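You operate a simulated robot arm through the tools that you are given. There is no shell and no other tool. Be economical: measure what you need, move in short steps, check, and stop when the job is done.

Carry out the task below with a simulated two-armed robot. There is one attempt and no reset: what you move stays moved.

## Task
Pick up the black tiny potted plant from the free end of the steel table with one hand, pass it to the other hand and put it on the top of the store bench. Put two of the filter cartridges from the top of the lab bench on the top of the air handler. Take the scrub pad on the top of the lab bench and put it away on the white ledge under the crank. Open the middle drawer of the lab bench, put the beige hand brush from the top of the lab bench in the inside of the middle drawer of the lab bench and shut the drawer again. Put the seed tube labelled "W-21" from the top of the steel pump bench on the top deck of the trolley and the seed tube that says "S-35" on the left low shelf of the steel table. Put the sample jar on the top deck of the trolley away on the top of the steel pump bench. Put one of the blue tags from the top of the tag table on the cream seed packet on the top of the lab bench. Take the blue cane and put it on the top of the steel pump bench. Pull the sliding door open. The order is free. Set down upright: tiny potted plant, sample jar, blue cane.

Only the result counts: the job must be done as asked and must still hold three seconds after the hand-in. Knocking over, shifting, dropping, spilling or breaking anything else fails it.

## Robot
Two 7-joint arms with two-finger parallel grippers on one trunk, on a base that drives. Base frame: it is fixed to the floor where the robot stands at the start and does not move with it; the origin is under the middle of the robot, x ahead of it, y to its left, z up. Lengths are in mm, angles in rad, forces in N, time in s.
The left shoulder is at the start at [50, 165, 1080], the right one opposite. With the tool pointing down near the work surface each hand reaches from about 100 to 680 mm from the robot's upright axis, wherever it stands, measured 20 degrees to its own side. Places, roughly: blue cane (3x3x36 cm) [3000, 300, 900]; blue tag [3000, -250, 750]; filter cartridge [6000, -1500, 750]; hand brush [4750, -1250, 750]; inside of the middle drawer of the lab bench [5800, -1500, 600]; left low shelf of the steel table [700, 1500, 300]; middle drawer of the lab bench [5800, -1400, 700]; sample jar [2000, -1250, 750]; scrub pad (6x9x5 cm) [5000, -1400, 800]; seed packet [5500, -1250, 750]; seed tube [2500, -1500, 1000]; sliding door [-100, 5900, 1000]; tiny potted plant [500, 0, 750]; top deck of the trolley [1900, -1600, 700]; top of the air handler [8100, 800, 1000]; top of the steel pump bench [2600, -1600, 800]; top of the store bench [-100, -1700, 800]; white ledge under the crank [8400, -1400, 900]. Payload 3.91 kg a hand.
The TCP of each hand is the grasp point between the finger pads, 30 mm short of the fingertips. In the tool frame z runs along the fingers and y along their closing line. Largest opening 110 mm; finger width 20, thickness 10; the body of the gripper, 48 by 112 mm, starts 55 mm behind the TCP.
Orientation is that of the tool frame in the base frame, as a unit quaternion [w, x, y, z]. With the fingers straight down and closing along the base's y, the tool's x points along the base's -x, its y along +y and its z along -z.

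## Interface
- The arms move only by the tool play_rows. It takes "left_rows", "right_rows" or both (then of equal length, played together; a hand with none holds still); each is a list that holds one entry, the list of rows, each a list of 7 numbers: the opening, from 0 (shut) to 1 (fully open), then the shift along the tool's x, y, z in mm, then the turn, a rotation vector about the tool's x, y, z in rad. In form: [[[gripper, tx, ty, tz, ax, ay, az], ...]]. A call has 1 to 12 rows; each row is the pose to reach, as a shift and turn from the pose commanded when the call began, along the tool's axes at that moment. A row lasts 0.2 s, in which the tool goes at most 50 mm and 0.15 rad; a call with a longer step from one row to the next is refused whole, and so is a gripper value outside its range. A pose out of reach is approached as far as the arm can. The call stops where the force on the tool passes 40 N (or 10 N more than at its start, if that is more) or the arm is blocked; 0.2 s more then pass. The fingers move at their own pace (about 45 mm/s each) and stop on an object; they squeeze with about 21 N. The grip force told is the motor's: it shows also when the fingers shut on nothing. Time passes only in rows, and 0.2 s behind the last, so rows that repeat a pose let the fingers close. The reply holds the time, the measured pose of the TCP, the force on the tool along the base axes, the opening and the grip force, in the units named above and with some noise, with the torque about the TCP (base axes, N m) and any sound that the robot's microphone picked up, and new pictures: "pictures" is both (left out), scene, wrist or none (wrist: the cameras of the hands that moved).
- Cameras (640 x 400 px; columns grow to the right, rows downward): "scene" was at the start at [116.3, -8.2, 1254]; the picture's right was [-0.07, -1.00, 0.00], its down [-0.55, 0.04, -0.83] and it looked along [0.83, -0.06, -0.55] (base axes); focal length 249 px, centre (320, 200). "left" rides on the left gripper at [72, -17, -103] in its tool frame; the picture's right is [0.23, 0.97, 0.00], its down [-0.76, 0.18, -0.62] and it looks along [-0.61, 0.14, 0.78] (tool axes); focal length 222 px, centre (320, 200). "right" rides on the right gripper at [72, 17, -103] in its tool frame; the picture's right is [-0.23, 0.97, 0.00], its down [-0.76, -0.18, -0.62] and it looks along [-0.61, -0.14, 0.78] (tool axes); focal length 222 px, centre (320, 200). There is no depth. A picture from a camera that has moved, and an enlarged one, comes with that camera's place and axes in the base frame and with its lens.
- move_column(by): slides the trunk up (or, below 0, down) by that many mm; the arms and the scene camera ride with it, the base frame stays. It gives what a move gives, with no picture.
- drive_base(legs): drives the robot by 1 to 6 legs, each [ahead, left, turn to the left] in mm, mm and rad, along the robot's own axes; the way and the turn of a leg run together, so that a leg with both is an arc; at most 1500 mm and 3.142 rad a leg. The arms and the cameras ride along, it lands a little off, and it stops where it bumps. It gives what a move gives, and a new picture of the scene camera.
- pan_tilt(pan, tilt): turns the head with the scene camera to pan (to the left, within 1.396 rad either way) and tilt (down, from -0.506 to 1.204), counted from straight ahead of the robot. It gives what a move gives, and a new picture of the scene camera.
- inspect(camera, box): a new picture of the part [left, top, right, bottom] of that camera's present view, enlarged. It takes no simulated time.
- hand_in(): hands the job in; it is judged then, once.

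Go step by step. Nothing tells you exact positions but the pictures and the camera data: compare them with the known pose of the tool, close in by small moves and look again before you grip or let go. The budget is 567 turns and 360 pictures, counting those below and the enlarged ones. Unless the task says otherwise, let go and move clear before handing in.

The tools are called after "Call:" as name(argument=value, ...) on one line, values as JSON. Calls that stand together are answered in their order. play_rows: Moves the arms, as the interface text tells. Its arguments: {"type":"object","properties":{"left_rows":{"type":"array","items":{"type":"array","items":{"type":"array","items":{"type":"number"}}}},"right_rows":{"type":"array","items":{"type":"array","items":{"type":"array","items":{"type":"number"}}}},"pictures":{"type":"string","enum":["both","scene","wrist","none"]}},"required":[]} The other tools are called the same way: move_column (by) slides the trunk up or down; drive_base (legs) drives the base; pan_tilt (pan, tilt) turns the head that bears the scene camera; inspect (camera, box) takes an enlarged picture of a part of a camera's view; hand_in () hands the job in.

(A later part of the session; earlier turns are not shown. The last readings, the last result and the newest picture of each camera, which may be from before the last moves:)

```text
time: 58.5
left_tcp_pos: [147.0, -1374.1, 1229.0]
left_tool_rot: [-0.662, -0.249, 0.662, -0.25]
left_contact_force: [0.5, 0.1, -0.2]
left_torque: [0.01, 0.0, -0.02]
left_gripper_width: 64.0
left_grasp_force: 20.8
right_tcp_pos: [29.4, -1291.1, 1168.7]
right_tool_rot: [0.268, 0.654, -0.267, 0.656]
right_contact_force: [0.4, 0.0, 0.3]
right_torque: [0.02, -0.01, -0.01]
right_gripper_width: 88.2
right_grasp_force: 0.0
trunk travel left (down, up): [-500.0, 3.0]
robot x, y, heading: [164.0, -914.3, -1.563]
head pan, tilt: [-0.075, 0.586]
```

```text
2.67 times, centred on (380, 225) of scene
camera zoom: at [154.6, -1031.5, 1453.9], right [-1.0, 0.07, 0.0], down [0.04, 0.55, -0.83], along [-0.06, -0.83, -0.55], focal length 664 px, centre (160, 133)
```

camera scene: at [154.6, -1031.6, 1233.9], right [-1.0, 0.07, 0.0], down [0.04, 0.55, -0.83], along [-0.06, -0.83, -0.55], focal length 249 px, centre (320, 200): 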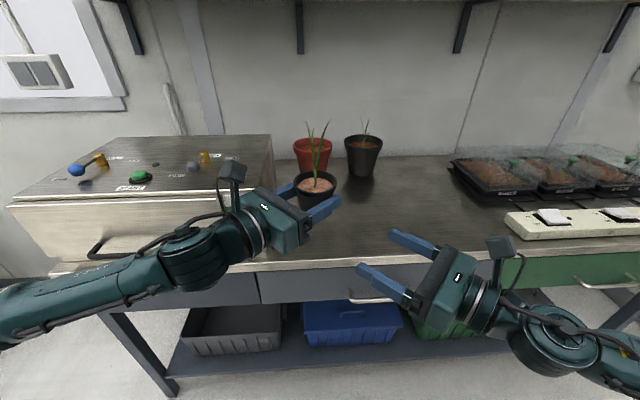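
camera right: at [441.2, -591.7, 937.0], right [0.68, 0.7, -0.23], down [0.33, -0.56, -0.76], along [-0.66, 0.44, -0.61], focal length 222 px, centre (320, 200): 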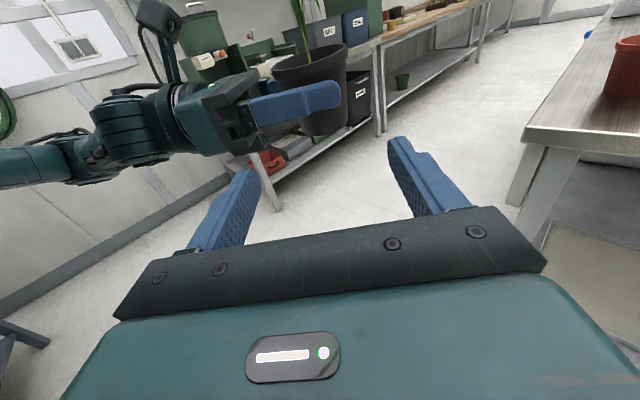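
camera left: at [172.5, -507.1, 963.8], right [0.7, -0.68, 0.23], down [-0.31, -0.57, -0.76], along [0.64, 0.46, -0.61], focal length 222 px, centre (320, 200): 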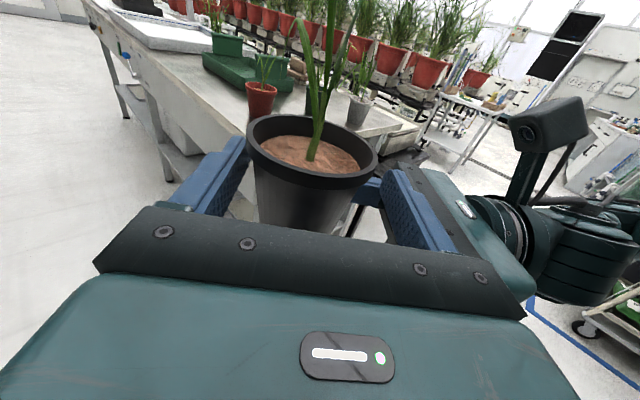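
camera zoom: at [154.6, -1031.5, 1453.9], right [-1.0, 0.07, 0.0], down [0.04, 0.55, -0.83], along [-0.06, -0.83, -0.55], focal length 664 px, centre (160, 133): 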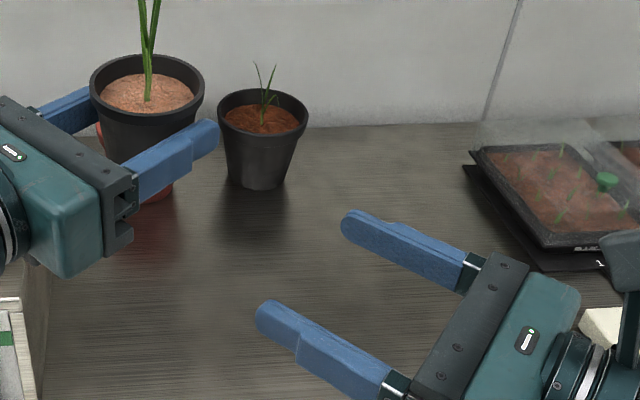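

Bench top is at z≈782, front edge y≈-1446. I raise the right hand out of the way, shift right, go forward, then descend.

Call:
play_rows(right_rows=[[[0.8, 40, 0, 0, 0, 0, 0], [0.8, 80, 0, 0, 0, 0, 0], [0.8, 120, 0, 0, 0, 0, 0], [0.8, 160, 0, 0, 0, 0, 0], [0.8, 200, 0, 0, 0, 0, 0]]], pictures="none")

Call:
drive_base(legs=[[0, -130, 0], [140, 0, 0]])

Call:
move_column(by=-340)

Call:
inspect(camera="scene", box=[220, 100, 500, 300])

```text
time: 59.7
left_tcp_pos: [145.5, -1374.0, 1229.7]
left_tool_rot: [0.662, 0.251, -0.66, 0.25]
left_contact_force: [1.0, -0.3, -1.3]
left_torque: [0.02, -0.03, -0.03]
left_gripper_width: 63.7
left_grasp_force: 20.8
right_tcp_pos: [26.4, -1299.4, 1373.0]
right_tool_rot: [0.268, 0.655, -0.266, 0.655]
right_contact_force: [0.1, 0.0, 0.0]
right_torque: [-0.01, 0.01, 0.03]
right_gripper_width: 88.0
right_grasp_force: 0.0
right hand out of reach, approached as far as the arm can: row 1, 2, 3, 4, 5
trunk travel left (down, up): [-500.0, 3.0]
robot x, y, heading: [162.1, -909.7, -1.56]
head pan, tilt: [-0.075, 0.586]
```

```text
time: 62.5
left_tcp_pos: [17.5, -1517.5, 1229.4]
left_tool_rot: [0.662, 0.252, -0.661, 0.25]
left_contact_force: [-0.7, -0.3, -1.1]
left_torque: [0.03, 0.01, -0.01]
left_gripper_width: 63.9
left_grasp_force: 20.8
right_tcp_pos: [-103.6, -1442.6, 1372.8]
right_tool_rot: [0.267, 0.654, -0.266, 0.656]
right_contact_force: [0.4, -1.2, -0.4]
right_torque: [-0.03, 0.02, 0.01]
right_gripper_width: 87.9
right_grasp_force: 0.0
trunk travel left (down, up): [-500.0, 3.0]
robot x, y, heading: [34.3, -1054.3, -1.568]
head pan, tilt: [-0.075, 0.586]
camera scene: at [25.4, -1174.0, 1453.9], right [-1.0, 0.07, 0.0], down [0.04, 0.55, -0.83], along [-0.06, -0.83, -0.55], focal length 249 px, centre (320, 200)
```

scene: 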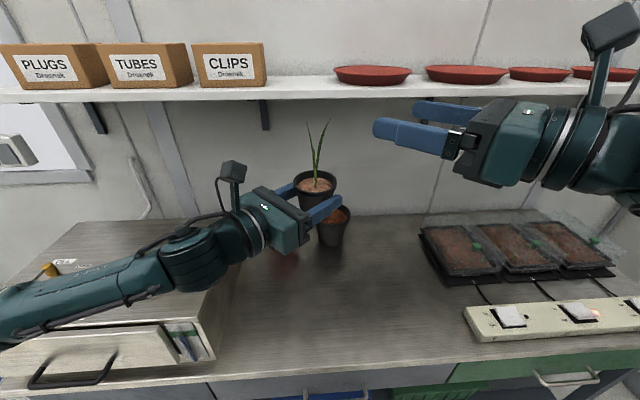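

```text
time: 65.8
left_tcp_pos: [18.8, -1515.8, 890.1]
left_tool_rot: [0.662, 0.251, -0.661, 0.249]
left_contact_force: [0.0, -0.3, -0.8]
left_torque: [0.01, -0.02, -0.03]
left_gripper_width: 63.6
left_grasp_force: 21.2
right_tcp_pos: [-103.7, -1441.0, 1032.7]
right_tool_rot: [0.267, 0.654, -0.266, 0.656]
right_contact_force: [-0.5, -0.2, 0.1]
right_torque: [-0.01, 0.05, 0.01]
right_gripper_width: 88.0
right_grasp_force: 0.0
trunk travel left (down, up): [-160.0, 343.0]
robot x, y, heading: [30.8, -1050.4, -1.566]
head pan, tilt: [-0.075, 0.586]
```

```text
2.00 times, centred on (360, 200) of scene
camera zoom: at [25.4, -1172.9, 1114.0], right [-1.0, 0.07, 0.0], down [0.04, 0.55, -0.83], along [-0.06, -0.83, -0.55], focal length 498 px, centre (240, 200)
```

zoom: 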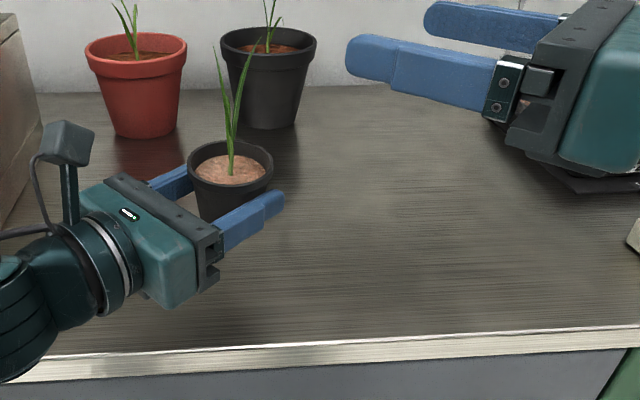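

Call:
move_column(by=-52)

Call:
inspect(camera="scene", box=[240, 180, 380, 290])

```text
time: 66.7
left_tcp_pos: [17.4, -1515.5, 837.4]
left_tool_rot: [0.662, 0.25, -0.661, 0.25]
left_contact_force: [-0.4, -1.0, -1.1]
left_torque: [-0.01, -0.02, -0.02]
left_gripper_width: 63.6
left_grasp_force: 21.1
right_tcp_pos: [-103.5, -1441.3, 980.6]
right_tool_rot: [0.268, 0.654, -0.266, 0.656]
right_contact_force: [-0.2, 1.6, 0.0]
right_torque: [0.03, 0.01, -0.01]
right_gripper_width: 88.3
right_grasp_force: 0.0
trunk travel left (down, up): [-108.0, 395.0]
robot x, y, heading: [32.3, -1051.9, -1.56]
head pan, tilt: [-0.075, 0.586]
```

```text
3.64 times, centred on (310, 235) of scene
camera zoom: at [25.4, -1172.8, 1062.0], right [-1.0, 0.07, 0.0], down [0.04, 0.55, -0.83], along [-0.06, -0.83, -0.55], focal length 906 px, centre (356, 73)
```

zoom: 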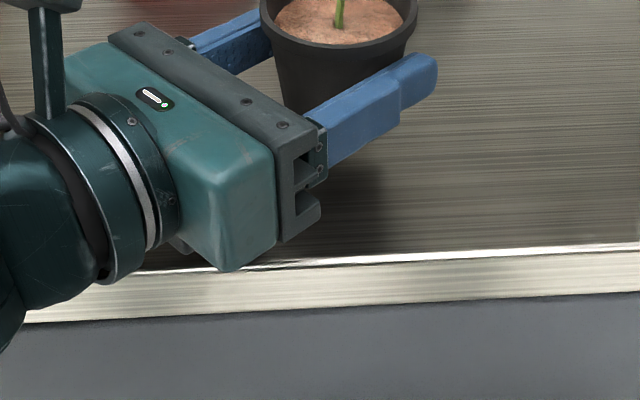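

Call:
play_rows(left_rows=[[[0, -2, 0, 0, 0, 0, 0], [0, -4, 0, 0, 0, 0, 0], [0, -6, 0, 0, 0, 0, 0], [0, -6, 0, 0, 0, 0, 0]]], pictures="none")

```text
time: 67.7
left_tcp_pos: [18.5, -1515.5, 831.7]
left_tool_rot: [0.662, 0.252, -0.661, 0.25]
left_contact_force: [0.9, -0.2, 0.7]
left_torque: [0.02, -0.02, 0.0]
left_gripper_width: 63.6
left_grasp_force: 21.3
right_tcp_pos: [-104.6, -1440.9, 980.4]
right_tool_rot: [0.268, 0.654, -0.266, 0.656]
right_contact_force: [0.3, 0.5, -0.4]
right_torque: [-0.01, -0.03, 0.02]
right_gripper_width: 88.0
right_grasp_force: 0.1
trunk travel left (down, up): [-108.0, 395.0]
robot x, y, heading: [33.7, -1054.2, -1.564]
head pan, tilt: [-0.075, 0.586]
```

Call:
play_rows(left_rows=[[[0, -2, 0, 0, 0, 0, 0], [0, -4, 0, 0, 0, 0, 0], [0, -4, 0, 0, 0, 0, 0]]], pictures="none")

Call:
play_rows(left_rows=[[[0, -2, 0, 0, 0, 0, 0], [0, -4, 0, 0, 0, 0, 0], [0, -4, 0, 0, 0, 0, 0]]], pictures="wrist")

```text
time: 68.5
left_tcp_pos: [19.3, -1515.1, 827.8]
left_tool_rot: [0.662, 0.251, -0.661, 0.249]
left_contact_force: [-0.4, 0.9, -0.2]
left_torque: [0.02, 0.0, 0.01]
left_gripper_width: 63.1
left_grasp_force: 21.1
right_tcp_pos: [-103.9, -1440.9, 981.7]
right_tool_rot: [0.268, 0.654, -0.266, 0.656]
right_contact_force: [-0.3, 0.2, 0.9]
right_torque: [0.02, -0.01, -0.02]
right_gripper_width: 88.0
right_grasp_force: 0.2
trunk travel left (down, up): [-108.0, 395.0]
robot x, y, heading: [32.0, -1049.8, -1.569]
head pan, tilt: [-0.075, 0.586]
```

```text
time: 69.3
left_tcp_pos: [17.6, -1515.9, 825.0]
left_tool_rot: [0.662, 0.25, -0.66, 0.251]
left_contact_force: [-1.9, -3.3, 6.9]
left_torque: [0.34, -0.56, -0.09]
left_gripper_width: 63.7
left_grasp_force: 21.1
right_tcp_pos: [-103.5, -1440.5, 981.0]
right_tool_rot: [0.268, 0.654, -0.266, 0.656]
right_contact_force: [-0.8, 1.4, 0.0]
right_torque: [0.0, 0.03, -0.02]
right_gripper_width: 88.0
right_grasp_force: 0.1
trunk travel left (down, up): [-108.0, 395.0]
robot x, y, heading: [34.4, -1056.8, -1.564]
head pan, tilt: [-0.075, 0.586]
camera left: at [105.8, -1458.7, 897.5], right [-0.64, 0.73, 0.23], down [0.35, 0.54, -0.76], along [-0.68, -0.41, -0.6], focal length 222 px, centre (320, 200)
```

left: 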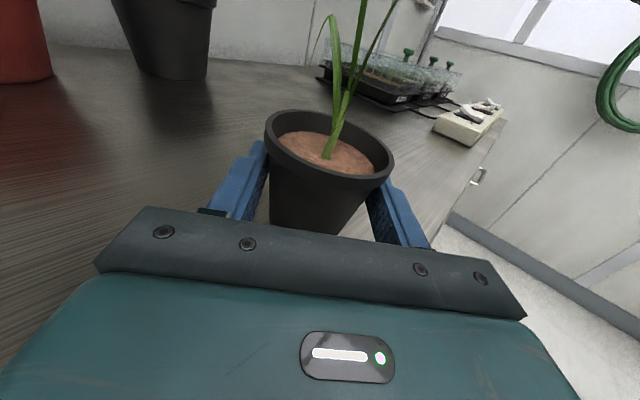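

The reaction torque shows the wrist ring touching the bench edge rather than the pot. I raise 5 mm, come 25 mm back toward the edge and lower again.

Call:
play_rows(left_rows=[[[0, 6, 0, 0, 0, 0, 0], [0, 6, 18, -18, 0, 0, 0], [0, 2, 18, -18, 0, 0, 0], [0, 0, 18, -18, 0, 0, 0], [0, -2, 18, -18, 0, 0, 0], [0, -2, 18, -18, 0, 0, 0]]], pictures="scene")

```text
time: 70.7
left_tcp_pos: [19.5, -1488.3, 825.2]
left_tool_rot: [0.664, 0.248, -0.659, 0.251]
left_contact_force: [3.8, 2.6, 24.8]
left_torque: [1.2, -2.0, 0.05]
left_gripper_width: 63.7
left_grasp_force: 21.1
right_tcp_pos: [-104.0, -1438.7, 981.6]
right_tool_rot: [0.269, 0.654, -0.265, 0.656]
right_contact_force: [0.1, 0.4, 0.7]
right_torque: [-0.04, -0.03, 0.01]
right_gripper_width: 87.9
right_grasp_force: 0.0
trunk travel left (down, up): [-108.0, 395.0]
robot x, y, heading: [32.0, -1054.4, -1.564]
head pan, tilt: [-0.075, 0.586]
camera scene: at [25.5, -1171.4, 1062.6], right [-1.0, 0.07, 0.0], down [0.04, 0.55, -0.83], along [-0.06, -0.83, -0.55], focal length 249 px, centre (320, 200)
```

scene: 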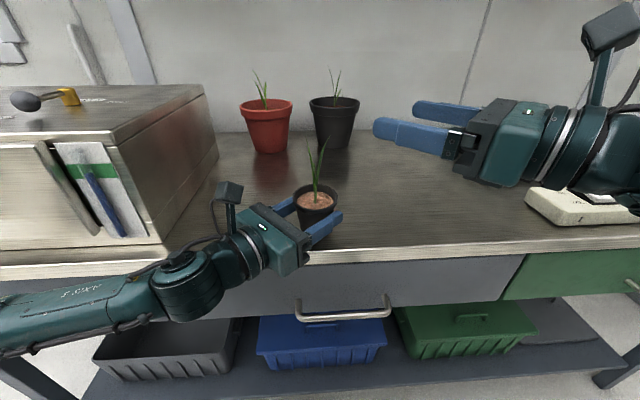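

Call:
inspect(camera="scene", box=[270, 170, 370, 270])

Call:
inspect(camera="right", box=[0, 0, 640, 400])

```text
4.00 times, centred on (320, 220) of scene
camera zoom: at [25.5, -1171.4, 1062.6], right [-1.0, 0.07, 0.0], down [0.04, 0.55, -0.83], along [-0.06, -0.83, -0.55], focal length 996 px, centre (320, 120)
```

zoom: 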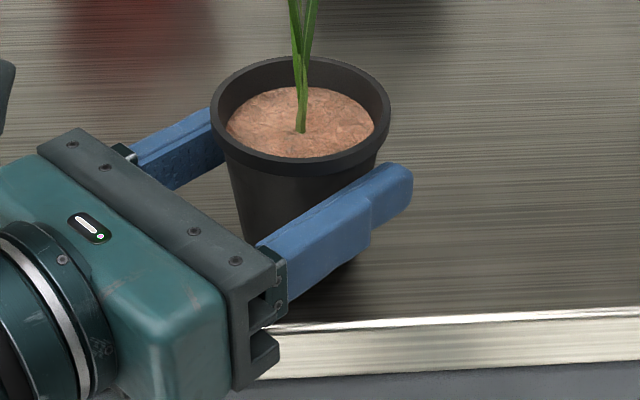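

```text
1.00 times, centred on (320, 200) of right (not enlarged: the box is as wide or as high as the picture)
camera zoom: at [-189.7, -1379.1, 1053.3], right [-0.68, -0.7, -0.22], down [-0.32, 0.56, -0.76], along [0.66, -0.45, -0.6], focal length 222 px, centre (320, 200)
```

zoom: 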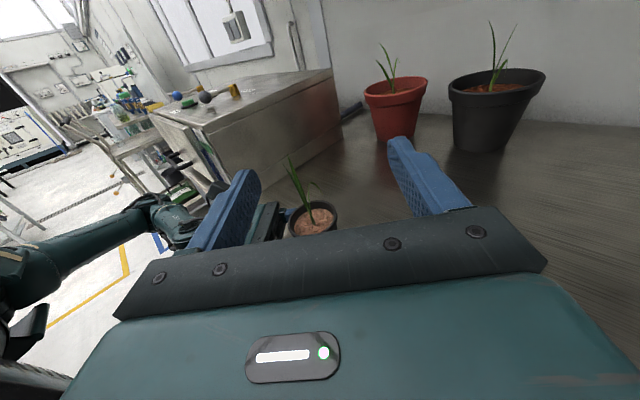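

Call:
play_rows(left_rows=[[[0, 4, 0, 0, 0, 0, 0], [0, 4, -14, 14, 0, 0, 0], [0, 3, -14, 14, 0, 0, 0], [0, 3, -14, 14, 0, 0, 0]]], pictures="none")

```text
time: 71.7
left_tcp_pos: [18.0, -1508.3, 824.9]
left_tool_rot: [0.662, 0.249, -0.661, 0.249]
left_contact_force: [0.5, 9.0, 16.2]
left_torque: [1.29, -1.27, 0.7]
left_gripper_width: 63.3
left_grasp_force: 20.4
right_tcp_pos: [-104.2, -1439.5, 982.4]
right_tool_rot: [0.268, 0.654, -0.265, 0.656]
right_contact_force: [0.5, 0.3, -0.6]
right_torque: [-0.01, -0.05, -0.03]
right_gripper_width: 87.9
right_grasp_force: 0.0
trunk travel left (down, up): [-108.0, 395.0]
robot x, y, heading: [37.4, -1052.6, -1.562]
head pan, tilt: [-0.075, 0.586]
```

Call:
play_rows(left_rows=[[[0, 2, 0, 0, 0, 0, 0], [0.62, 2, 0, 0, 0, 0, 0], [0.62, 2, 0, 0, 0, 0, 0]]], pictures="both")

```text
time: 72.5
left_tcp_pos: [19.3, -1511.3, 825.0]
left_tool_rot: [-0.661, -0.252, 0.662, -0.249]
left_contact_force: [1.1, -0.3, 0.7]
left_torque: [0.0, 0.01, 0.0]
left_gripper_width: 68.3
left_grasp_force: 0.1
right_tcp_pos: [-103.5, -1439.7, 981.0]
right_tool_rot: [0.267, 0.655, -0.265, 0.656]
right_contact_force: [0.0, 0.9, 0.1]
right_torque: [-0.02, -0.03, -0.01]
right_gripper_width: 87.9
right_grasp_force: 0.0
trunk travel left (down, up): [-108.0, 395.0]
robot x, y, heading: [30.8, -1052.1, -1.561]
head pan, tilt: [-0.075, 0.586]
camera scene: at [25.4, -1172.9, 1061.8], right [-1.0, 0.07, 0.0], down [0.04, 0.55, -0.83], along [-0.06, -0.83, -0.55], focal length 249 px, centre (320, 200)
camera left: at [106.8, -1454.5, 897.6], right [-0.65, 0.73, 0.23], down [0.35, 0.55, -0.76], along [-0.68, -0.41, -0.61], focal length 222 px, centre (320, 200)
```

scene: 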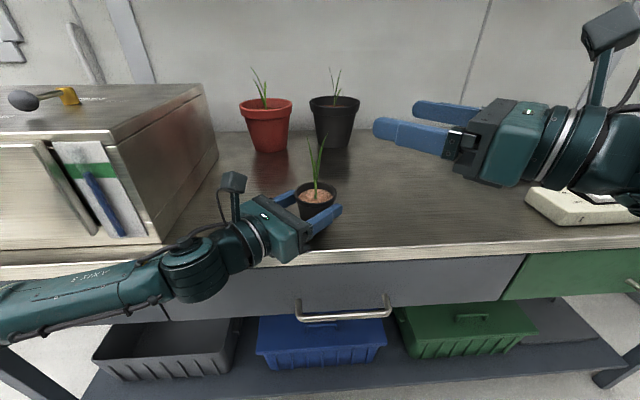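
left: 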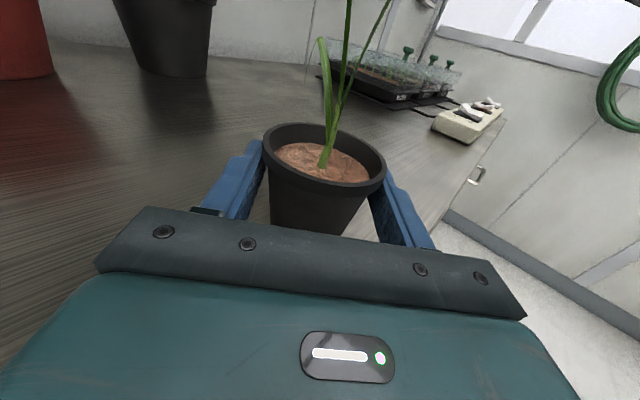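

It settled upright. I open and withdraw straight back.

Call:
play_rows(left_rows=[[[0.9, 3, 0, 0, 0, 0, 0], [0.9, 3, 0, 0, 0, 0, 0], [0.9, 3, 0, -40, 0, 0, 0], [0.9, 3, 0, -80, 0, 0, 0], [0.9, 10, 0, -115, 0, 0, 0]]], pictures="none")

Call:
drive_base(legs=[[-350, 0, 0]])

```text
time: 73.7
left_tcp_pos: [102.2, -1448.0, 833.4]
left_tool_rot: [0.662, 0.25, -0.661, 0.249]
left_contact_force: [-0.6, 0.0, -0.2]
left_torque: [0.02, 0.01, -0.03]
left_gripper_width: 98.9
left_grasp_force: 0.1
left hand out of reach, approached as far as the arm can: row 5
right_tcp_pos: [-104.9, -1440.6, 981.0]
right_tool_rot: [0.267, 0.654, -0.265, 0.656]
right_contact_force: [0.2, 0.9, -0.9]
right_torque: [0.0, -0.02, 0.0]
right_gripper_width: 88.0
right_grasp_force: 0.1
trunk travel left (down, up): [-108.0, 395.0]
robot x, y, heading: [34.0, -1053.3, -1.561]
head pan, tilt: [-0.075, 0.586]
```

```text
time: 76.0
left_tcp_pos: [98.8, -1102.8, 833.0]
left_tool_rot: [0.663, 0.248, -0.662, 0.247]
left_contact_force: [-0.4, 0.0, 0.4]
left_torque: [-0.01, -0.02, -0.02]
left_gripper_width: 98.7
left_grasp_force: 0.1
right_tcp_pos: [-106.6, -1095.2, 981.4]
right_tool_rot: [0.268, 0.654, -0.267, 0.655]
right_contact_force: [-0.4, -0.5, -0.7]
right_torque: [0.03, 0.0, -0.01]
right_gripper_width: 87.9
right_grasp_force: 0.1
trunk travel left (down, up): [-108.0, 395.0]
robot x, y, heading: [32.8, -706.9, -1.564]
head pan, tilt: [-0.075, 0.586]
camera scene: at [23.7, -827.6, 1062.0], right [-1.0, 0.07, 0.0], down [0.04, 0.55, -0.83], along [-0.06, -0.83, -0.55], focal length 249 px, centre (320, 200)
```

scene: 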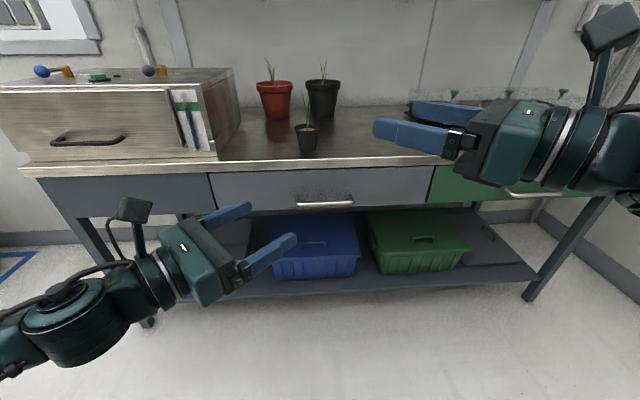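

The plant stands on the store bench. Next I strafe toward the trolley and pump bench and look.

Call:
drive_base(legs=[[-50, 1100, 0], [0, 400, 0]])

Call:
pan_tilt(pan=0.3, tilt=0.45)

```text
time: 89.6
left_tcp_pos: [1598.5, -1057.9, 832.7]
left_tool_rot: [0.663, 0.247, -0.662, 0.246]
left_contact_force: [0.2, -0.5, 0.2]
left_torque: [0.04, 0.06, 0.03]
left_gripper_width: 98.9
left_grasp_force: 0.1
right_tcp_pos: [1393.3, -1048.9, 980.0]
right_tool_rot: [0.27, 0.653, -0.268, 0.655]
right_contact_force: [0.6, -0.3, -0.4]
right_torque: [0.01, -0.03, 0.01]
right_gripper_width: 88.2
right_grasp_force: 0.0
trunk travel left (down, up): [-108.0, 395.0]
robot x, y, heading: [1530.2, -664.8, -1.573]
head pan, tilt: [-0.075, 0.586]
camera scene: at [1523.7, -782.3, 1062.0], right [-1.0, 0.08, 0.0], down [0.04, 0.55, -0.83], along [-0.06, -0.83, -0.55], focal length 249 px, centre (320, 200)
```

scene: 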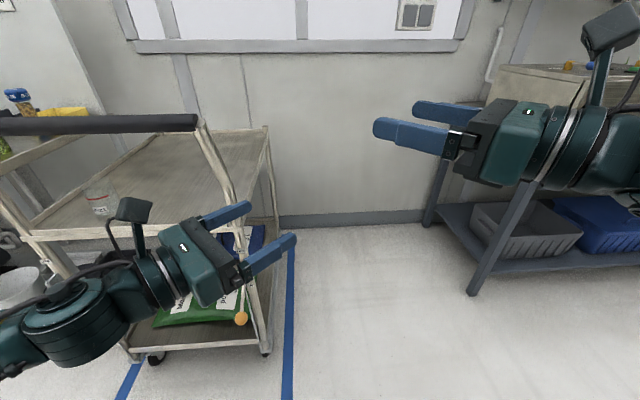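

```text
time: 90.4
left_tcp_pos: [1597.9, -1057.5, 830.5]
left_tool_rot: [0.662, 0.249, -0.662, 0.248]
left_contact_force: [-0.9, -0.3, 0.0]
left_torque: [-0.04, 0.0, 0.0]
left_gripper_width: 99.1
left_grasp_force: 0.0
right_tcp_pos: [1392.9, -1049.4, 981.1]
right_tool_rot: [0.27, 0.653, -0.268, 0.655]
right_contact_force: [0.9, 0.7, 0.6]
right_torque: [0.02, 0.04, -0.01]
right_gripper_width: 88.1
right_grasp_force: 0.1
trunk travel left (down, up): [-108.0, 395.0]
robot x, y, heading: [1532.5, -663.7, -1.573]
head pan, tilt: [0.3, 0.45]
camera scene: at [1557.4, -781.6, 1074.2], right [-0.96, -0.29, 0.0], down [-0.13, 0.42, -0.9], along [0.26, -0.86, -0.44], focal length 249 px, centre (320, 200)
```

scene: 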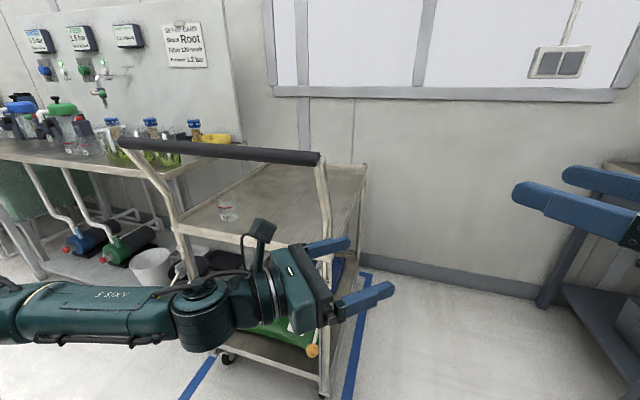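

Call:
pan_tilt(pan=0.8, tilt=0.35)

Call:
inspect(camera="scene", box=[240, 60, 480, 210])

```text
time: 91.3
left_tcp_pos: [1599.0, -1058.6, 833.0]
left_tool_rot: [0.663, 0.248, -0.662, 0.247]
left_contact_force: [-0.1, 0.7, -0.2]
left_torque: [0.01, -0.02, -0.02]
left_gripper_width: 99.0
left_grasp_force: 0.0
right_tcp_pos: [1393.7, -1049.4, 980.4]
right_tool_rot: [0.269, 0.654, -0.267, 0.655]
right_contact_force: [0.1, 0.0, -0.6]
right_torque: [-0.02, 0.0, -0.01]
right_gripper_width: 88.0
right_grasp_force: 0.0
trunk travel left (down, up): [-108.0, 395.0]
robot x, y, heading: [1529.3, -664.3, -1.57]
head pan, tilt: [0.799, 0.351]
camera scene: at [1597.1, -758.8, 1083.4], right [-0.7, -0.72, 0.0], down [-0.25, 0.24, -0.94], along [0.67, -0.66, -0.34], focal length 249 px, centre (320, 200)
```

scene: 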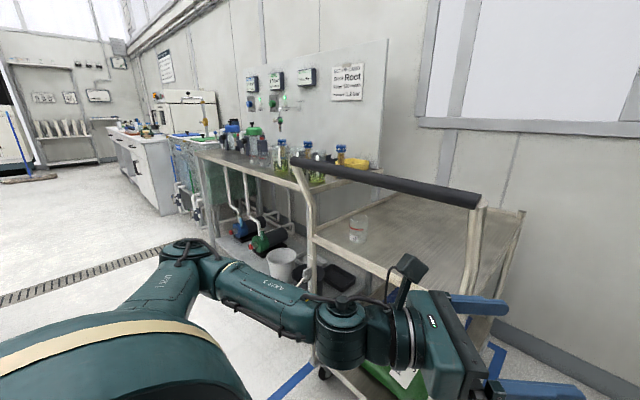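

```text
2.67 times, centred on (360, 135) of scene
camera zoom: at [1597.1, -758.8, 1083.4], right [-0.7, -0.72, 0.0], down [-0.25, 0.24, -0.94], along [0.67, -0.66, -0.34], focal length 664 px, centre (213, 373)
```

zoom: 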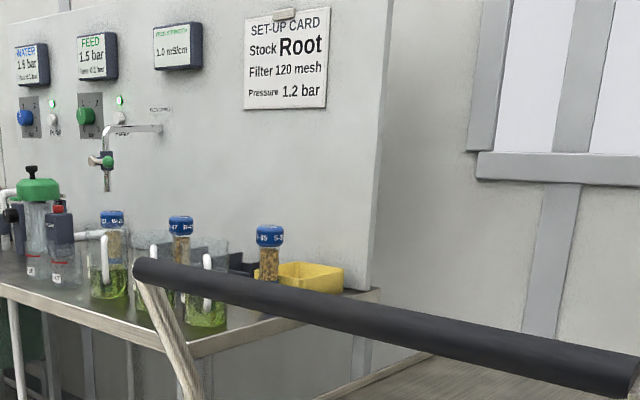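

Call:
drive_base(legs=[[0, 1000, 0]])

Call:
move_column(by=280)

Call:
pan_tilt(pan=0.0, tilt=0.55)

```text
time: 100.5
left_tcp_pos: [2599.9, -1061.6, 832.6]
left_tool_rot: [0.663, 0.246, -0.663, 0.245]
left_contact_force: [-0.7, -0.8, -0.5]
left_torque: [0.03, 0.0, 0.0]
left_gripper_width: 98.7
left_grasp_force: 0.1
right_tcp_pos: [2392.5, -1050.7, 981.5]
right_tool_rot: [0.271, 0.653, -0.269, 0.655]
right_contact_force: [-0.2, 0.3, -0.4]
right_torque: [0.02, -0.01, 0.0]
right_gripper_width: 88.0
right_grasp_force: 0.1
trunk travel left (down, up): [-108.0, 395.0]
robot x, y, heading: [2536.7, -666.2, -1.576]
head pan, tilt: [0.799, 0.351]
camera scene: at [2598.7, -762.4, 1083.4], right [-0.7, -0.71, 0.0], down [-0.25, 0.24, -0.94], along [0.67, -0.66, -0.34], focal length 249 px, centre (320, 200)
```

scene: 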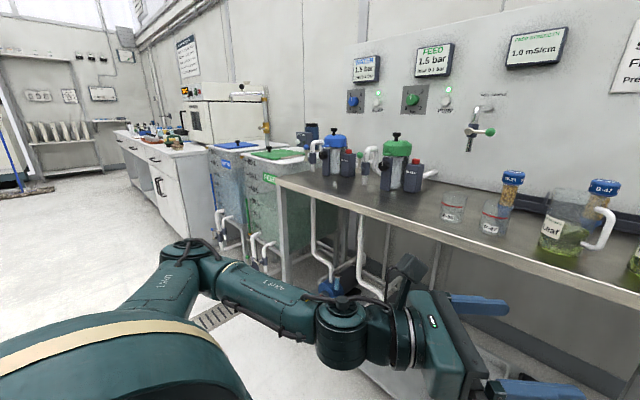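

```text
time: 103.3
left_tcp_pos: [2598.3, -1060.3, 1112.5]
left_tool_rot: [0.663, 0.247, -0.662, 0.246]
left_contact_force: [0.6, 0.2, 0.6]
left_torque: [-0.02, 0.01, 0.0]
left_gripper_width: 99.1
left_grasp_force: 0.1
right_tcp_pos: [2393.5, -1052.6, 1260.3]
right_tool_rot: [0.272, 0.652, -0.27, 0.654]
right_contact_force: [-0.8, 0.1, -1.0]
right_torque: [0.02, -0.01, -0.02]
right_gripper_width: 88.0
right_grasp_force: 0.0
trunk travel left (down, up): [-388.0, 115.0]
robot x, y, heading: [2536.9, -663.8, -1.579]
head pan, tilt: [0.799, 0.351]
```

```text
time: 104.4
left_tcp_pos: [2599.4, -1060.9, 1112.2]
left_tool_rot: [0.663, 0.247, -0.662, 0.246]
left_contact_force: [-0.4, -0.3, 0.0]
left_torque: [-0.01, 0.01, 0.03]
left_gripper_width: 99.0
left_grasp_force: 0.0
right_tcp_pos: [2393.1, -1052.4, 1260.5]
right_tool_rot: [0.27, 0.653, -0.268, 0.655]
right_contact_force: [-0.6, 0.3, -0.4]
right_torque: [0.0, -0.02, -0.02]
right_gripper_width: 88.0
right_grasp_force: 0.0
trunk travel left (down, up): [-388.0, 115.0]
robot x, y, heading: [2537.4, -666.2, -1.578]
head pan, tilt: [0.0, 0.55]
camera scene: at [2531.9, -787.0, 1345.2], right [-1.0, 0.0, 0.0], down [0.0, 0.52, -0.85], along [0.0, -0.85, -0.52], focal length 249 px, centre (320, 200)
```

scene: 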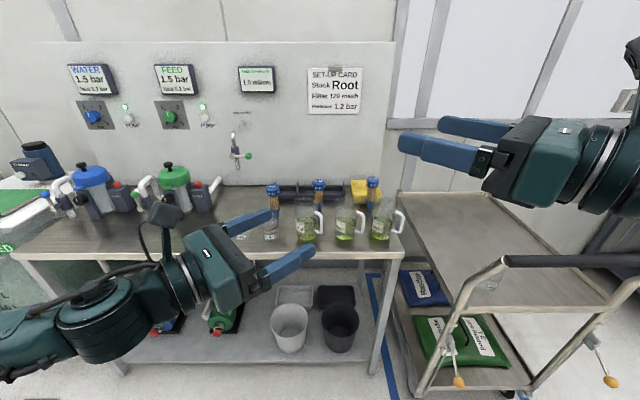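

Call:
inspect(camera="scene", box=[225, 160, 415, 270])

Call:
inspect(camera="scene", box=[390, 180, 640, 330])

```text
3.37 times, centred on (320, 215) of scene
camera zoom: at [2531.9, -787.0, 1345.2], right [-1.0, 0.0, 0.0], down [0.0, 0.52, -0.85], along [0.0, -0.85, -0.52], focal length 839 px, centre (320, 150)
```

zoom: 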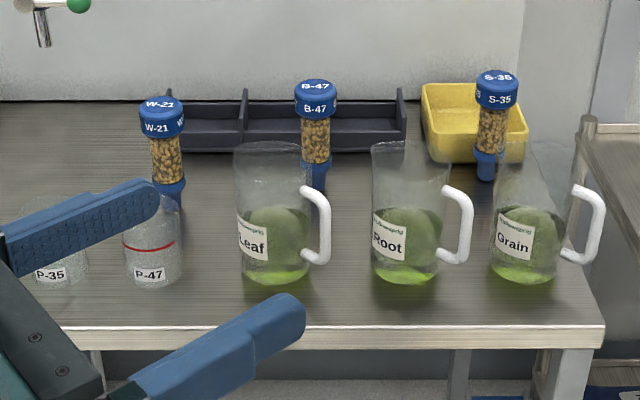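

```text
2.56 times, centred on (515, 255) of scene
camera zoom: at [2531.9, -787.0, 1345.2], right [-1.0, 0.0, 0.0], down [0.0, 0.52, -0.85], along [0.0, -0.85, -0.52], focal length 638 px, centre (-179, 59)
```

zoom: 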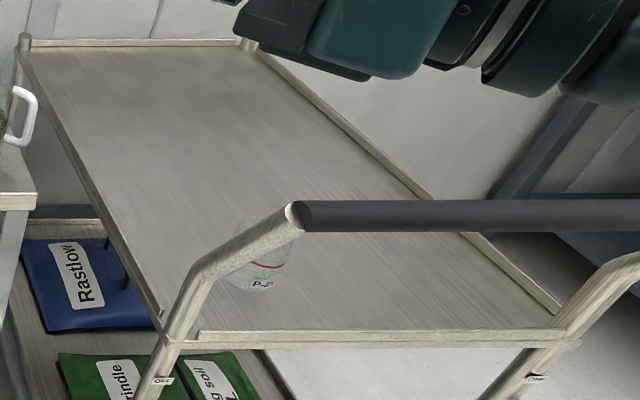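

Seed tubes: W-21 at about (2706,-1590), S-35 at about (2338,-1611), standing behind glass beakers. I turn both hands to point down so as to take both tubes at once.

Call:
play_rows(left_rows=[[[1, 0, -11, -5, -0.1015, -0.042, 0.1015], [1, 0, -23, -10, -0.203, -0.084, 0.203], [1, 0, -34, -14, -0.3045, -0.126, 0.3045], [1, 0, -46, -19, -0.406, -0.168, 0.406], [1, 0, -57, -24, -0.5075, -0.21, 0.5075], [1, 0, -68, -29, -0.609, -0.252, 0.609], [1, 0, -80, -34, -0.7105, -0.294, 0.7105], [1, 0, -91, -39, -0.812, -0.336, 0.812], [1, 0, -103, -43, -0.9135, -0.378, 0.9135], [1, 0, -114, -48, -1.015, -0.42, 1.015], [1, 0, -126, -53, -1.1165, -0.462, 1.1165], [1, 0, -137, -58, -1.218, -0.504, 1.218]]], right_rows=[[[1, -12, 7, 0, 0.1015, -0.042, -0.1015], [1, -25, 14, 1, 0.203, -0.084, -0.203], [1, -37, 21, 1, 0.3045, -0.126, -0.3045], [1, -49, 28, 2, 0.406, -0.168, -0.406], [1, -62, 35, 2, 0.5075, -0.21, -0.5075], [1, -74, 42, 3, 0.609, -0.252, -0.609], [1, -86, 50, 3, 0.7105, -0.294, -0.7105], [1, -99, 57, 4, 0.812, -0.336, -0.812], [1, -111, 64, 4, 0.9135, -0.378, -0.9135], [1, -123, 71, 5, 1.015, -0.42, -1.015], [1, -136, 78, 5, 1.1165, -0.462, -1.1165], [1, -148, 85, 6, 1.218, -0.504, -1.218]]], pictures="none")

Call:
play_rows(left_rows=[[[1, 0, 0, 0, -0.09, -0.037, 0.09], [1, 0, 0, 0, -0.18, -0.075, 0.18], [1, 0, 0, 0, -0.271, -0.112, 0.271], [1, 0, 0, 0, -0.361, -0.149, 0.361], [1, 0, 0, 0, -0.452, -0.187, 0.452], [1, 0, 0, 0, -0.542, -0.224, 0.542], [1, 0, 0, 0, -0.542, -0.224, 0.542]]], right_rows=[[[1, 0, 0, 0, 0.09, -0.037, -0.09], [1, 0, 0, 0, 0.18, -0.075, -0.18], [1, 0, 0, 0, 0.271, -0.112, -0.271], [1, 0, 0, 0, 0.361, -0.149, -0.361], [1, 0, 0, 0, 0.452, -0.187, -0.452], [1, 0, 0, 0, 0.542, -0.224, -0.542], [1, 0, 0, 0, 0.542, -0.224, -0.542]]], pictures="scene")

```text
time: 107.0
left_tcp_pos: [2733.7, -1126.3, 1112.0]
left_tool_rot: [-0.267, 0.497, 0.82, -0.099]
left_contact_force: [-0.3, 0.2, 0.0]
left_torque: [0.01, -0.02, 0.0]
left_gripper_width: 109.9
left_grasp_force: 0.1
right_tcp_pos: [2500.3, -981.3, 1246.2]
right_tool_rot: [0.232, 0.798, 0.015, 0.556]
right_contact_force: [0.0, 0.1, 0.3]
right_torque: [-0.01, 0.02, 0.0]
right_gripper_width: 110.0
right_grasp_force: 0.0
right hand out of reach, approached as far as the arm can: row 2, 3, 4, 5, 6, 7, 8, 9, 10, 11, 12
trunk travel left (down, up): [-388.0, 115.0]
robot x, y, heading: [2537.1, -667.2, -1.579]
head pan, tilt: [0.0, 0.55]
```

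```text
time: 108.6
left_tcp_pos: [2732.5, -1127.2, 1112.8]
left_tool_rot: [-0.001, 0.734, 0.679, 0.0]
left_contact_force: [0.5, -0.2, 0.3]
left_torque: [0.0, -0.03, 0.0]
left_gripper_width: 109.8
left_grasp_force: 0.1
right_tcp_pos: [2508.7, -977.6, 1233.7]
right_tool_rot: [0.241, 0.808, 0.039, 0.536]
right_contact_force: [1.1, 0.4, -0.2]
right_torque: [-0.02, 0.03, 0.0]
right_gripper_width: 110.1
right_grasp_force: 0.2
right hand out of reach, approached as far as the arm can: row 1, 2, 3, 4, 5, 6, 7
trunk travel left (down, up): [-388.0, 115.0]
robot x, y, heading: [2536.0, -664.5, -1.576]
head pan, tilt: [0.0, 0.55]
camera scene: at [2532.0, -787.0, 1345.2], right [-1.0, 0.01, 0.0], down [0.0, 0.52, -0.85], along [0.0, -0.85, -0.52], focal length 249 px, centre (320, 200)
```

scene: 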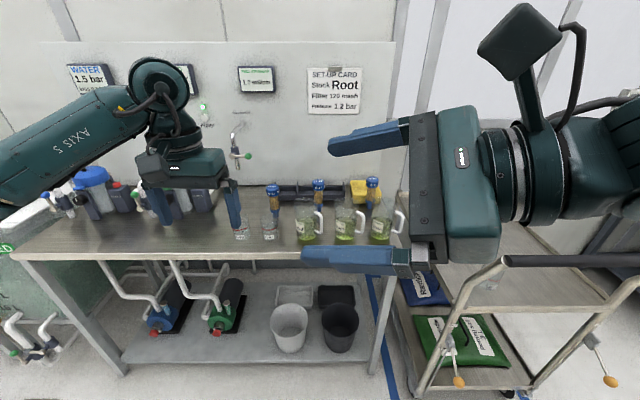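

Call:
play_rows(right_rows=[[[1, -31, 20, -13, 0, 0, 0], [1, -63, 39, -26, 0, 0, 0], [1, -94, 59, -40, 0, 0, 0], [1, -125, 79, -53, 0, 0, 0], [1, -157, 98, -66, 0, 0, 0], [1, -188, 118, -79, 0, 0, 0], [1, -188, 118, -79, 0, 0, 0]]], pictures="none")

```text
time: 110.2
left_tcp_pos: [2733.2, -1127.5, 1112.3]
left_tool_rot: [-0.002, 0.733, 0.68, -0.001]
left_contact_force: [-0.1, -0.3, -0.5]
left_torque: [0.05, -0.01, -0.01]
left_gripper_width: 110.2
left_grasp_force: 0.0
right_tcp_pos: [2507.5, -977.0, 1234.4]
right_tool_rot: [0.242, 0.808, 0.037, 0.536]
right_contact_force: [0.0, 0.5, 0.1]
right_torque: [-0.01, -0.02, 0.0]
right_gripper_width: 110.0
right_grasp_force: 0.0
right hand out of reach, approached as far as the arm can: row 1, 2, 3, 4, 5, 6, 7
trunk travel left (down, up): [-388.0, 115.0]
robot x, y, heading: [2534.0, -665.3, -1.578]
head pan, tilt: [0.0, 0.55]
```

Call:
play_rows(right_rows=[[[1, 0, 0, 0, -0.127, -0.065, 0.046], [1, -20, 12, -8, -0.254, -0.129, 0.093], [1, -50, 31, -21, -0.381, -0.194, 0.139], [1, -80, 50, -34, -0.508, -0.259, 0.185], [1, -110, 69, -46, -0.635, -0.324, 0.231], [1, -140, 88, -59, -0.762, -0.388, 0.278], [1, -170, 107, -71, -0.889, -0.453, 0.324], [1, -188, 118, -79, -0.889, -0.453, 0.324]]], pictures="scene")

```text
time: 112.0
left_tcp_pos: [2732.7, -1127.5, 1113.6]
left_tool_rot: [0.0, 0.733, 0.68, -0.001]
left_contact_force: [0.6, 0.3, 0.9]
left_torque: [-0.04, 0.06, 0.02]
left_gripper_width: 110.0
left_grasp_force: 0.0
right_tcp_pos: [2339.4, -1115.7, 1159.2]
right_tool_rot: [0.478, 0.718, -0.372, 0.343]
right_contact_force: [-0.4, 0.7, 0.9]
right_torque: [0.01, 0.0, 0.0]
right_gripper_width: 110.1
right_grasp_force: 0.1
right hand out of reach, approached as far as the arm can: row 1, 2, 3, 4, 5, 6, 7, 8
trunk travel left (down, up): [-388.0, 115.0]
robot x, y, heading: [2536.9, -662.4, -1.572]
head pan, tilt: [0.0, 0.55]
camera scene: at [2531.3, -786.7, 1345.3], right [-1.0, 0.01, 0.0], down [0.0, 0.52, -0.85], along [0.0, -0.85, -0.52], focal length 249 px, centre (320, 200)
```

scene: 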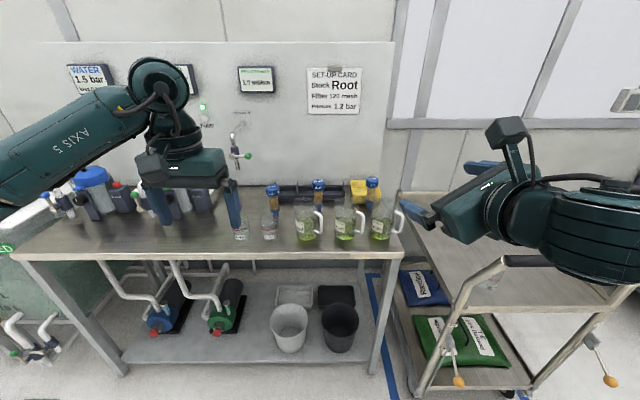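

Call:
play_rows(right_rows=[[[1, -3, 6, -1, 0.0897, 0.0145, -0.119], [1, -6, 12, -2, 0.179, 0.029, -0.238], [1, -10, 17, -3, 0.269, 0.0435, -0.357], [1, -13, 23, -4, 0.359, 0.058, -0.476], [1, -16, 29, -5, 0.4485, 0.0725, -0.595], [1, -20, 35, -6, 0.538, 0.087, -0.714], [1, -23, 40, -7, 0.628, 0.1015, -0.833], [1, -26, 46, -8, 0.718, 0.116, -0.952], [1, -29, 52, -9, 0.807, 0.1305, -1.071], [1, -32, 58, -10, 0.897, 0.145, -1.19], [1, -36, 63, -11, 0.987, 0.1595, -1.309], [1, -39, 69, -11, 1.076, 0.174, -1.428]]], pictures="none")

```text
time: 114.6
left_tcp_pos: [2730.4, -1128.4, 1113.5]
left_tool_rot: [-0.001, 0.733, 0.681, 0.001]
left_contact_force: [-0.5, 0.5, -0.1]
left_torque: [0.03, -0.02, -0.01]
left_gripper_width: 110.0
left_grasp_force: 0.1
right_tcp_pos: [2507.4, -1001.4, 1144.0]
right_tool_rot: [0.239, 0.843, 0.388, 0.285]
right_contact_force: [-1.2, 0.5, -0.4]
right_torque: [0.02, -0.06, 0.06]
right_gripper_width: 110.3
right_grasp_force: 0.1
right hand out of reach, approached as far as the arm can: row 4, 5, 6, 7, 8, 9, 10, 11, 12
trunk travel left (down, up): [-388.0, 115.0]
robot x, y, heading: [2532.5, -670.3, -1.574]
head pan, tilt: [0.0, 0.55]
```

Call:
play_rows(right_rows=[[[1, -27, -6, -10, 0.11, -0.01, -0.095], [1, -55, -12, -20, 0.221, -0.02, -0.19], [1, -82, -18, -30, 0.332, -0.03, -0.286], [1, -109, -24, -40, 0.442, -0.04, -0.381], [1, -136, -30, -50, 0.553, -0.05, -0.476], [1, -164, -36, -60, 0.663, -0.06, -0.572], [1, -191, -42, -70, 0.774, -0.07, -0.667], [1, -191, -42, -70, 0.774, -0.07, -0.667]]], pictures="scene")

```text
time: 116.4
left_tcp_pos: [2731.8, -1126.4, 1113.3]
left_tool_rot: [-0.001, 0.733, 0.681, -0.001]
left_contact_force: [-0.2, -0.1, 0.6]
left_torque: [0.0, -0.03, -0.01]
left_gripper_width: 109.9
left_grasp_force: 0.0
right_tcp_pos: [2336.4, -1110.2, 1118.8]
right_tool_rot: [0.001, 0.708, 0.706, -0.005]
right_contact_force: [0.0, -0.1, -1.2]
right_torque: [-0.05, 0.01, 0.02]
right_gripper_width: 109.8
right_grasp_force: 0.1
trunk travel left (down, up): [-388.0, 115.0]
robot x, y, heading: [2534.2, -663.7, -1.574]
head pan, tilt: [0.0, 0.55]
camera scene: at [2531.9, -786.8, 1345.2], right [-1.0, 0.01, 0.0], down [0.0, 0.52, -0.85], along [0.0, -0.85, -0.52], focal length 249 px, centre (320, 200)
```

scene: 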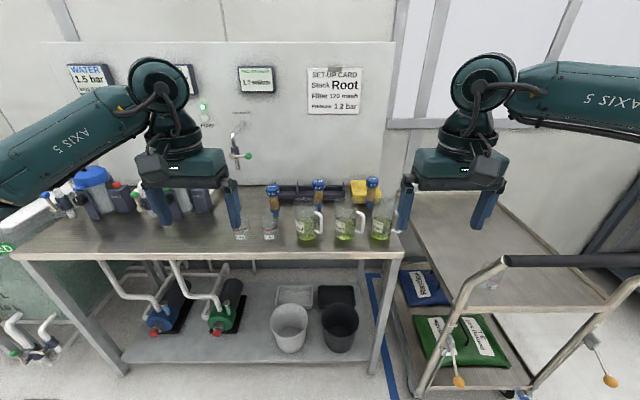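

Call:
drive_base(legs=[[300, 0, 0]])

Call:
play_rows(left_rows=[[[1, 0, 0, 0, 0, 0, -0.07]]], right_rows=[[[1, 0, 0, 0, 0, 0, 0]]], pictures="wrist")

```text
time: 118.5
left_tcp_pos: [2732.7, -1428.5, 1112.6]
left_tool_rot: [-0.002, 0.732, 0.682, -0.001]
left_contact_force: [0.4, 0.2, 0.1]
left_torque: [0.01, 0.01, -0.04]
left_gripper_width: 109.9
left_grasp_force: 0.0
right_tcp_pos: [2337.1, -1414.1, 1115.6]
right_tool_rot: [0.001, 0.706, 0.708, -0.004]
right_contact_force: [-0.2, 0.1, -0.5]
right_torque: [0.02, 0.0, -0.02]
right_gripper_width: 109.9
right_grasp_force: 0.0
trunk travel left (down, up): [-388.0, 115.0]
robot x, y, heading: [2533.9, -970.0, -1.575]
head pan, tilt: [0.0, 0.55]
camera scene: at [2530.9, -1089.0, 1345.1], right [-1.0, 0.0, 0.0], down [0.0, 0.52, -0.85], along [0.0, -0.85, -0.52], focal length 249 px, centre (320, 200)
```

scene: 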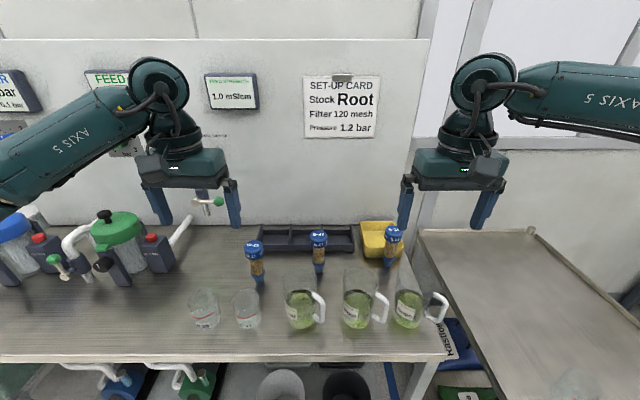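

```text
time: 118.9
left_tcp_pos: [2732.6, -1427.8, 1113.4]
left_tool_rot: [-0.002, 0.708, 0.706, -0.001]
left_contact_force: [0.2, -0.2, -0.1]
left_torque: [0.0, 0.01, 0.01]
left_gripper_width: 109.9
left_grasp_force: 0.1
right_tcp_pos: [2336.9, -1413.1, 1118.2]
right_tool_rot: [0.001, 0.707, 0.707, -0.005]
right_contact_force: [0.2, -0.6, 0.4]
right_torque: [0.0, 0.01, -0.01]
right_gripper_width: 109.9
right_grasp_force: 0.1
trunk travel left (down, up): [-388.0, 115.0]
robot x, y, heading: [2534.2, -965.4, -1.577]
head pan, tilt: [0.0, 0.55]
camera right: at [2354.0, -1339.9, 1219.2], right [0.97, -0.23, 0.0], down [-0.17, -0.76, 0.63], along [-0.15, -0.61, -0.78], focal length 222 px, centre (320, 200)
camera left: at [2715.6, -1354.9, 1216.4], right [0.97, 0.23, 0.0], down [0.18, -0.76, 0.62], along [0.14, -0.61, -0.78], focal length 222 px, centre (320, 200)
```

right: 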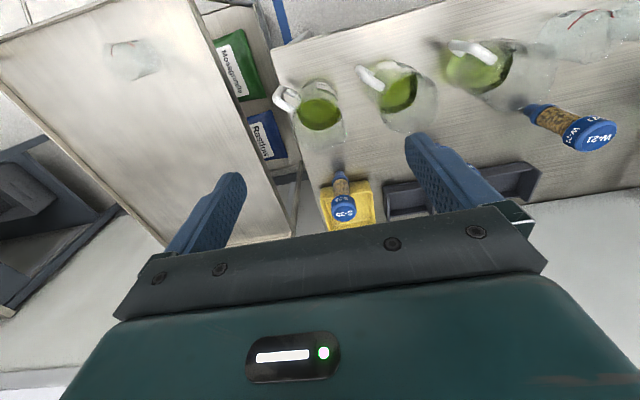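
left: 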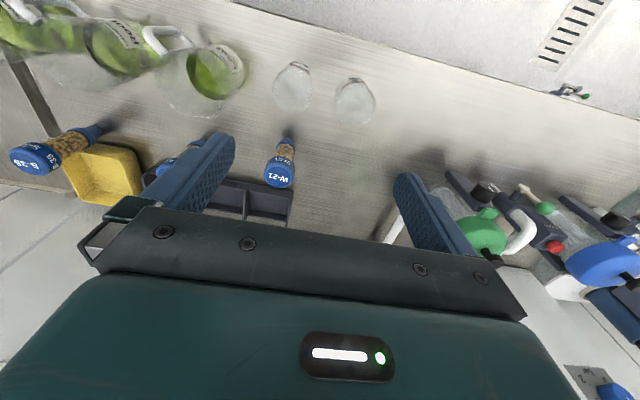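

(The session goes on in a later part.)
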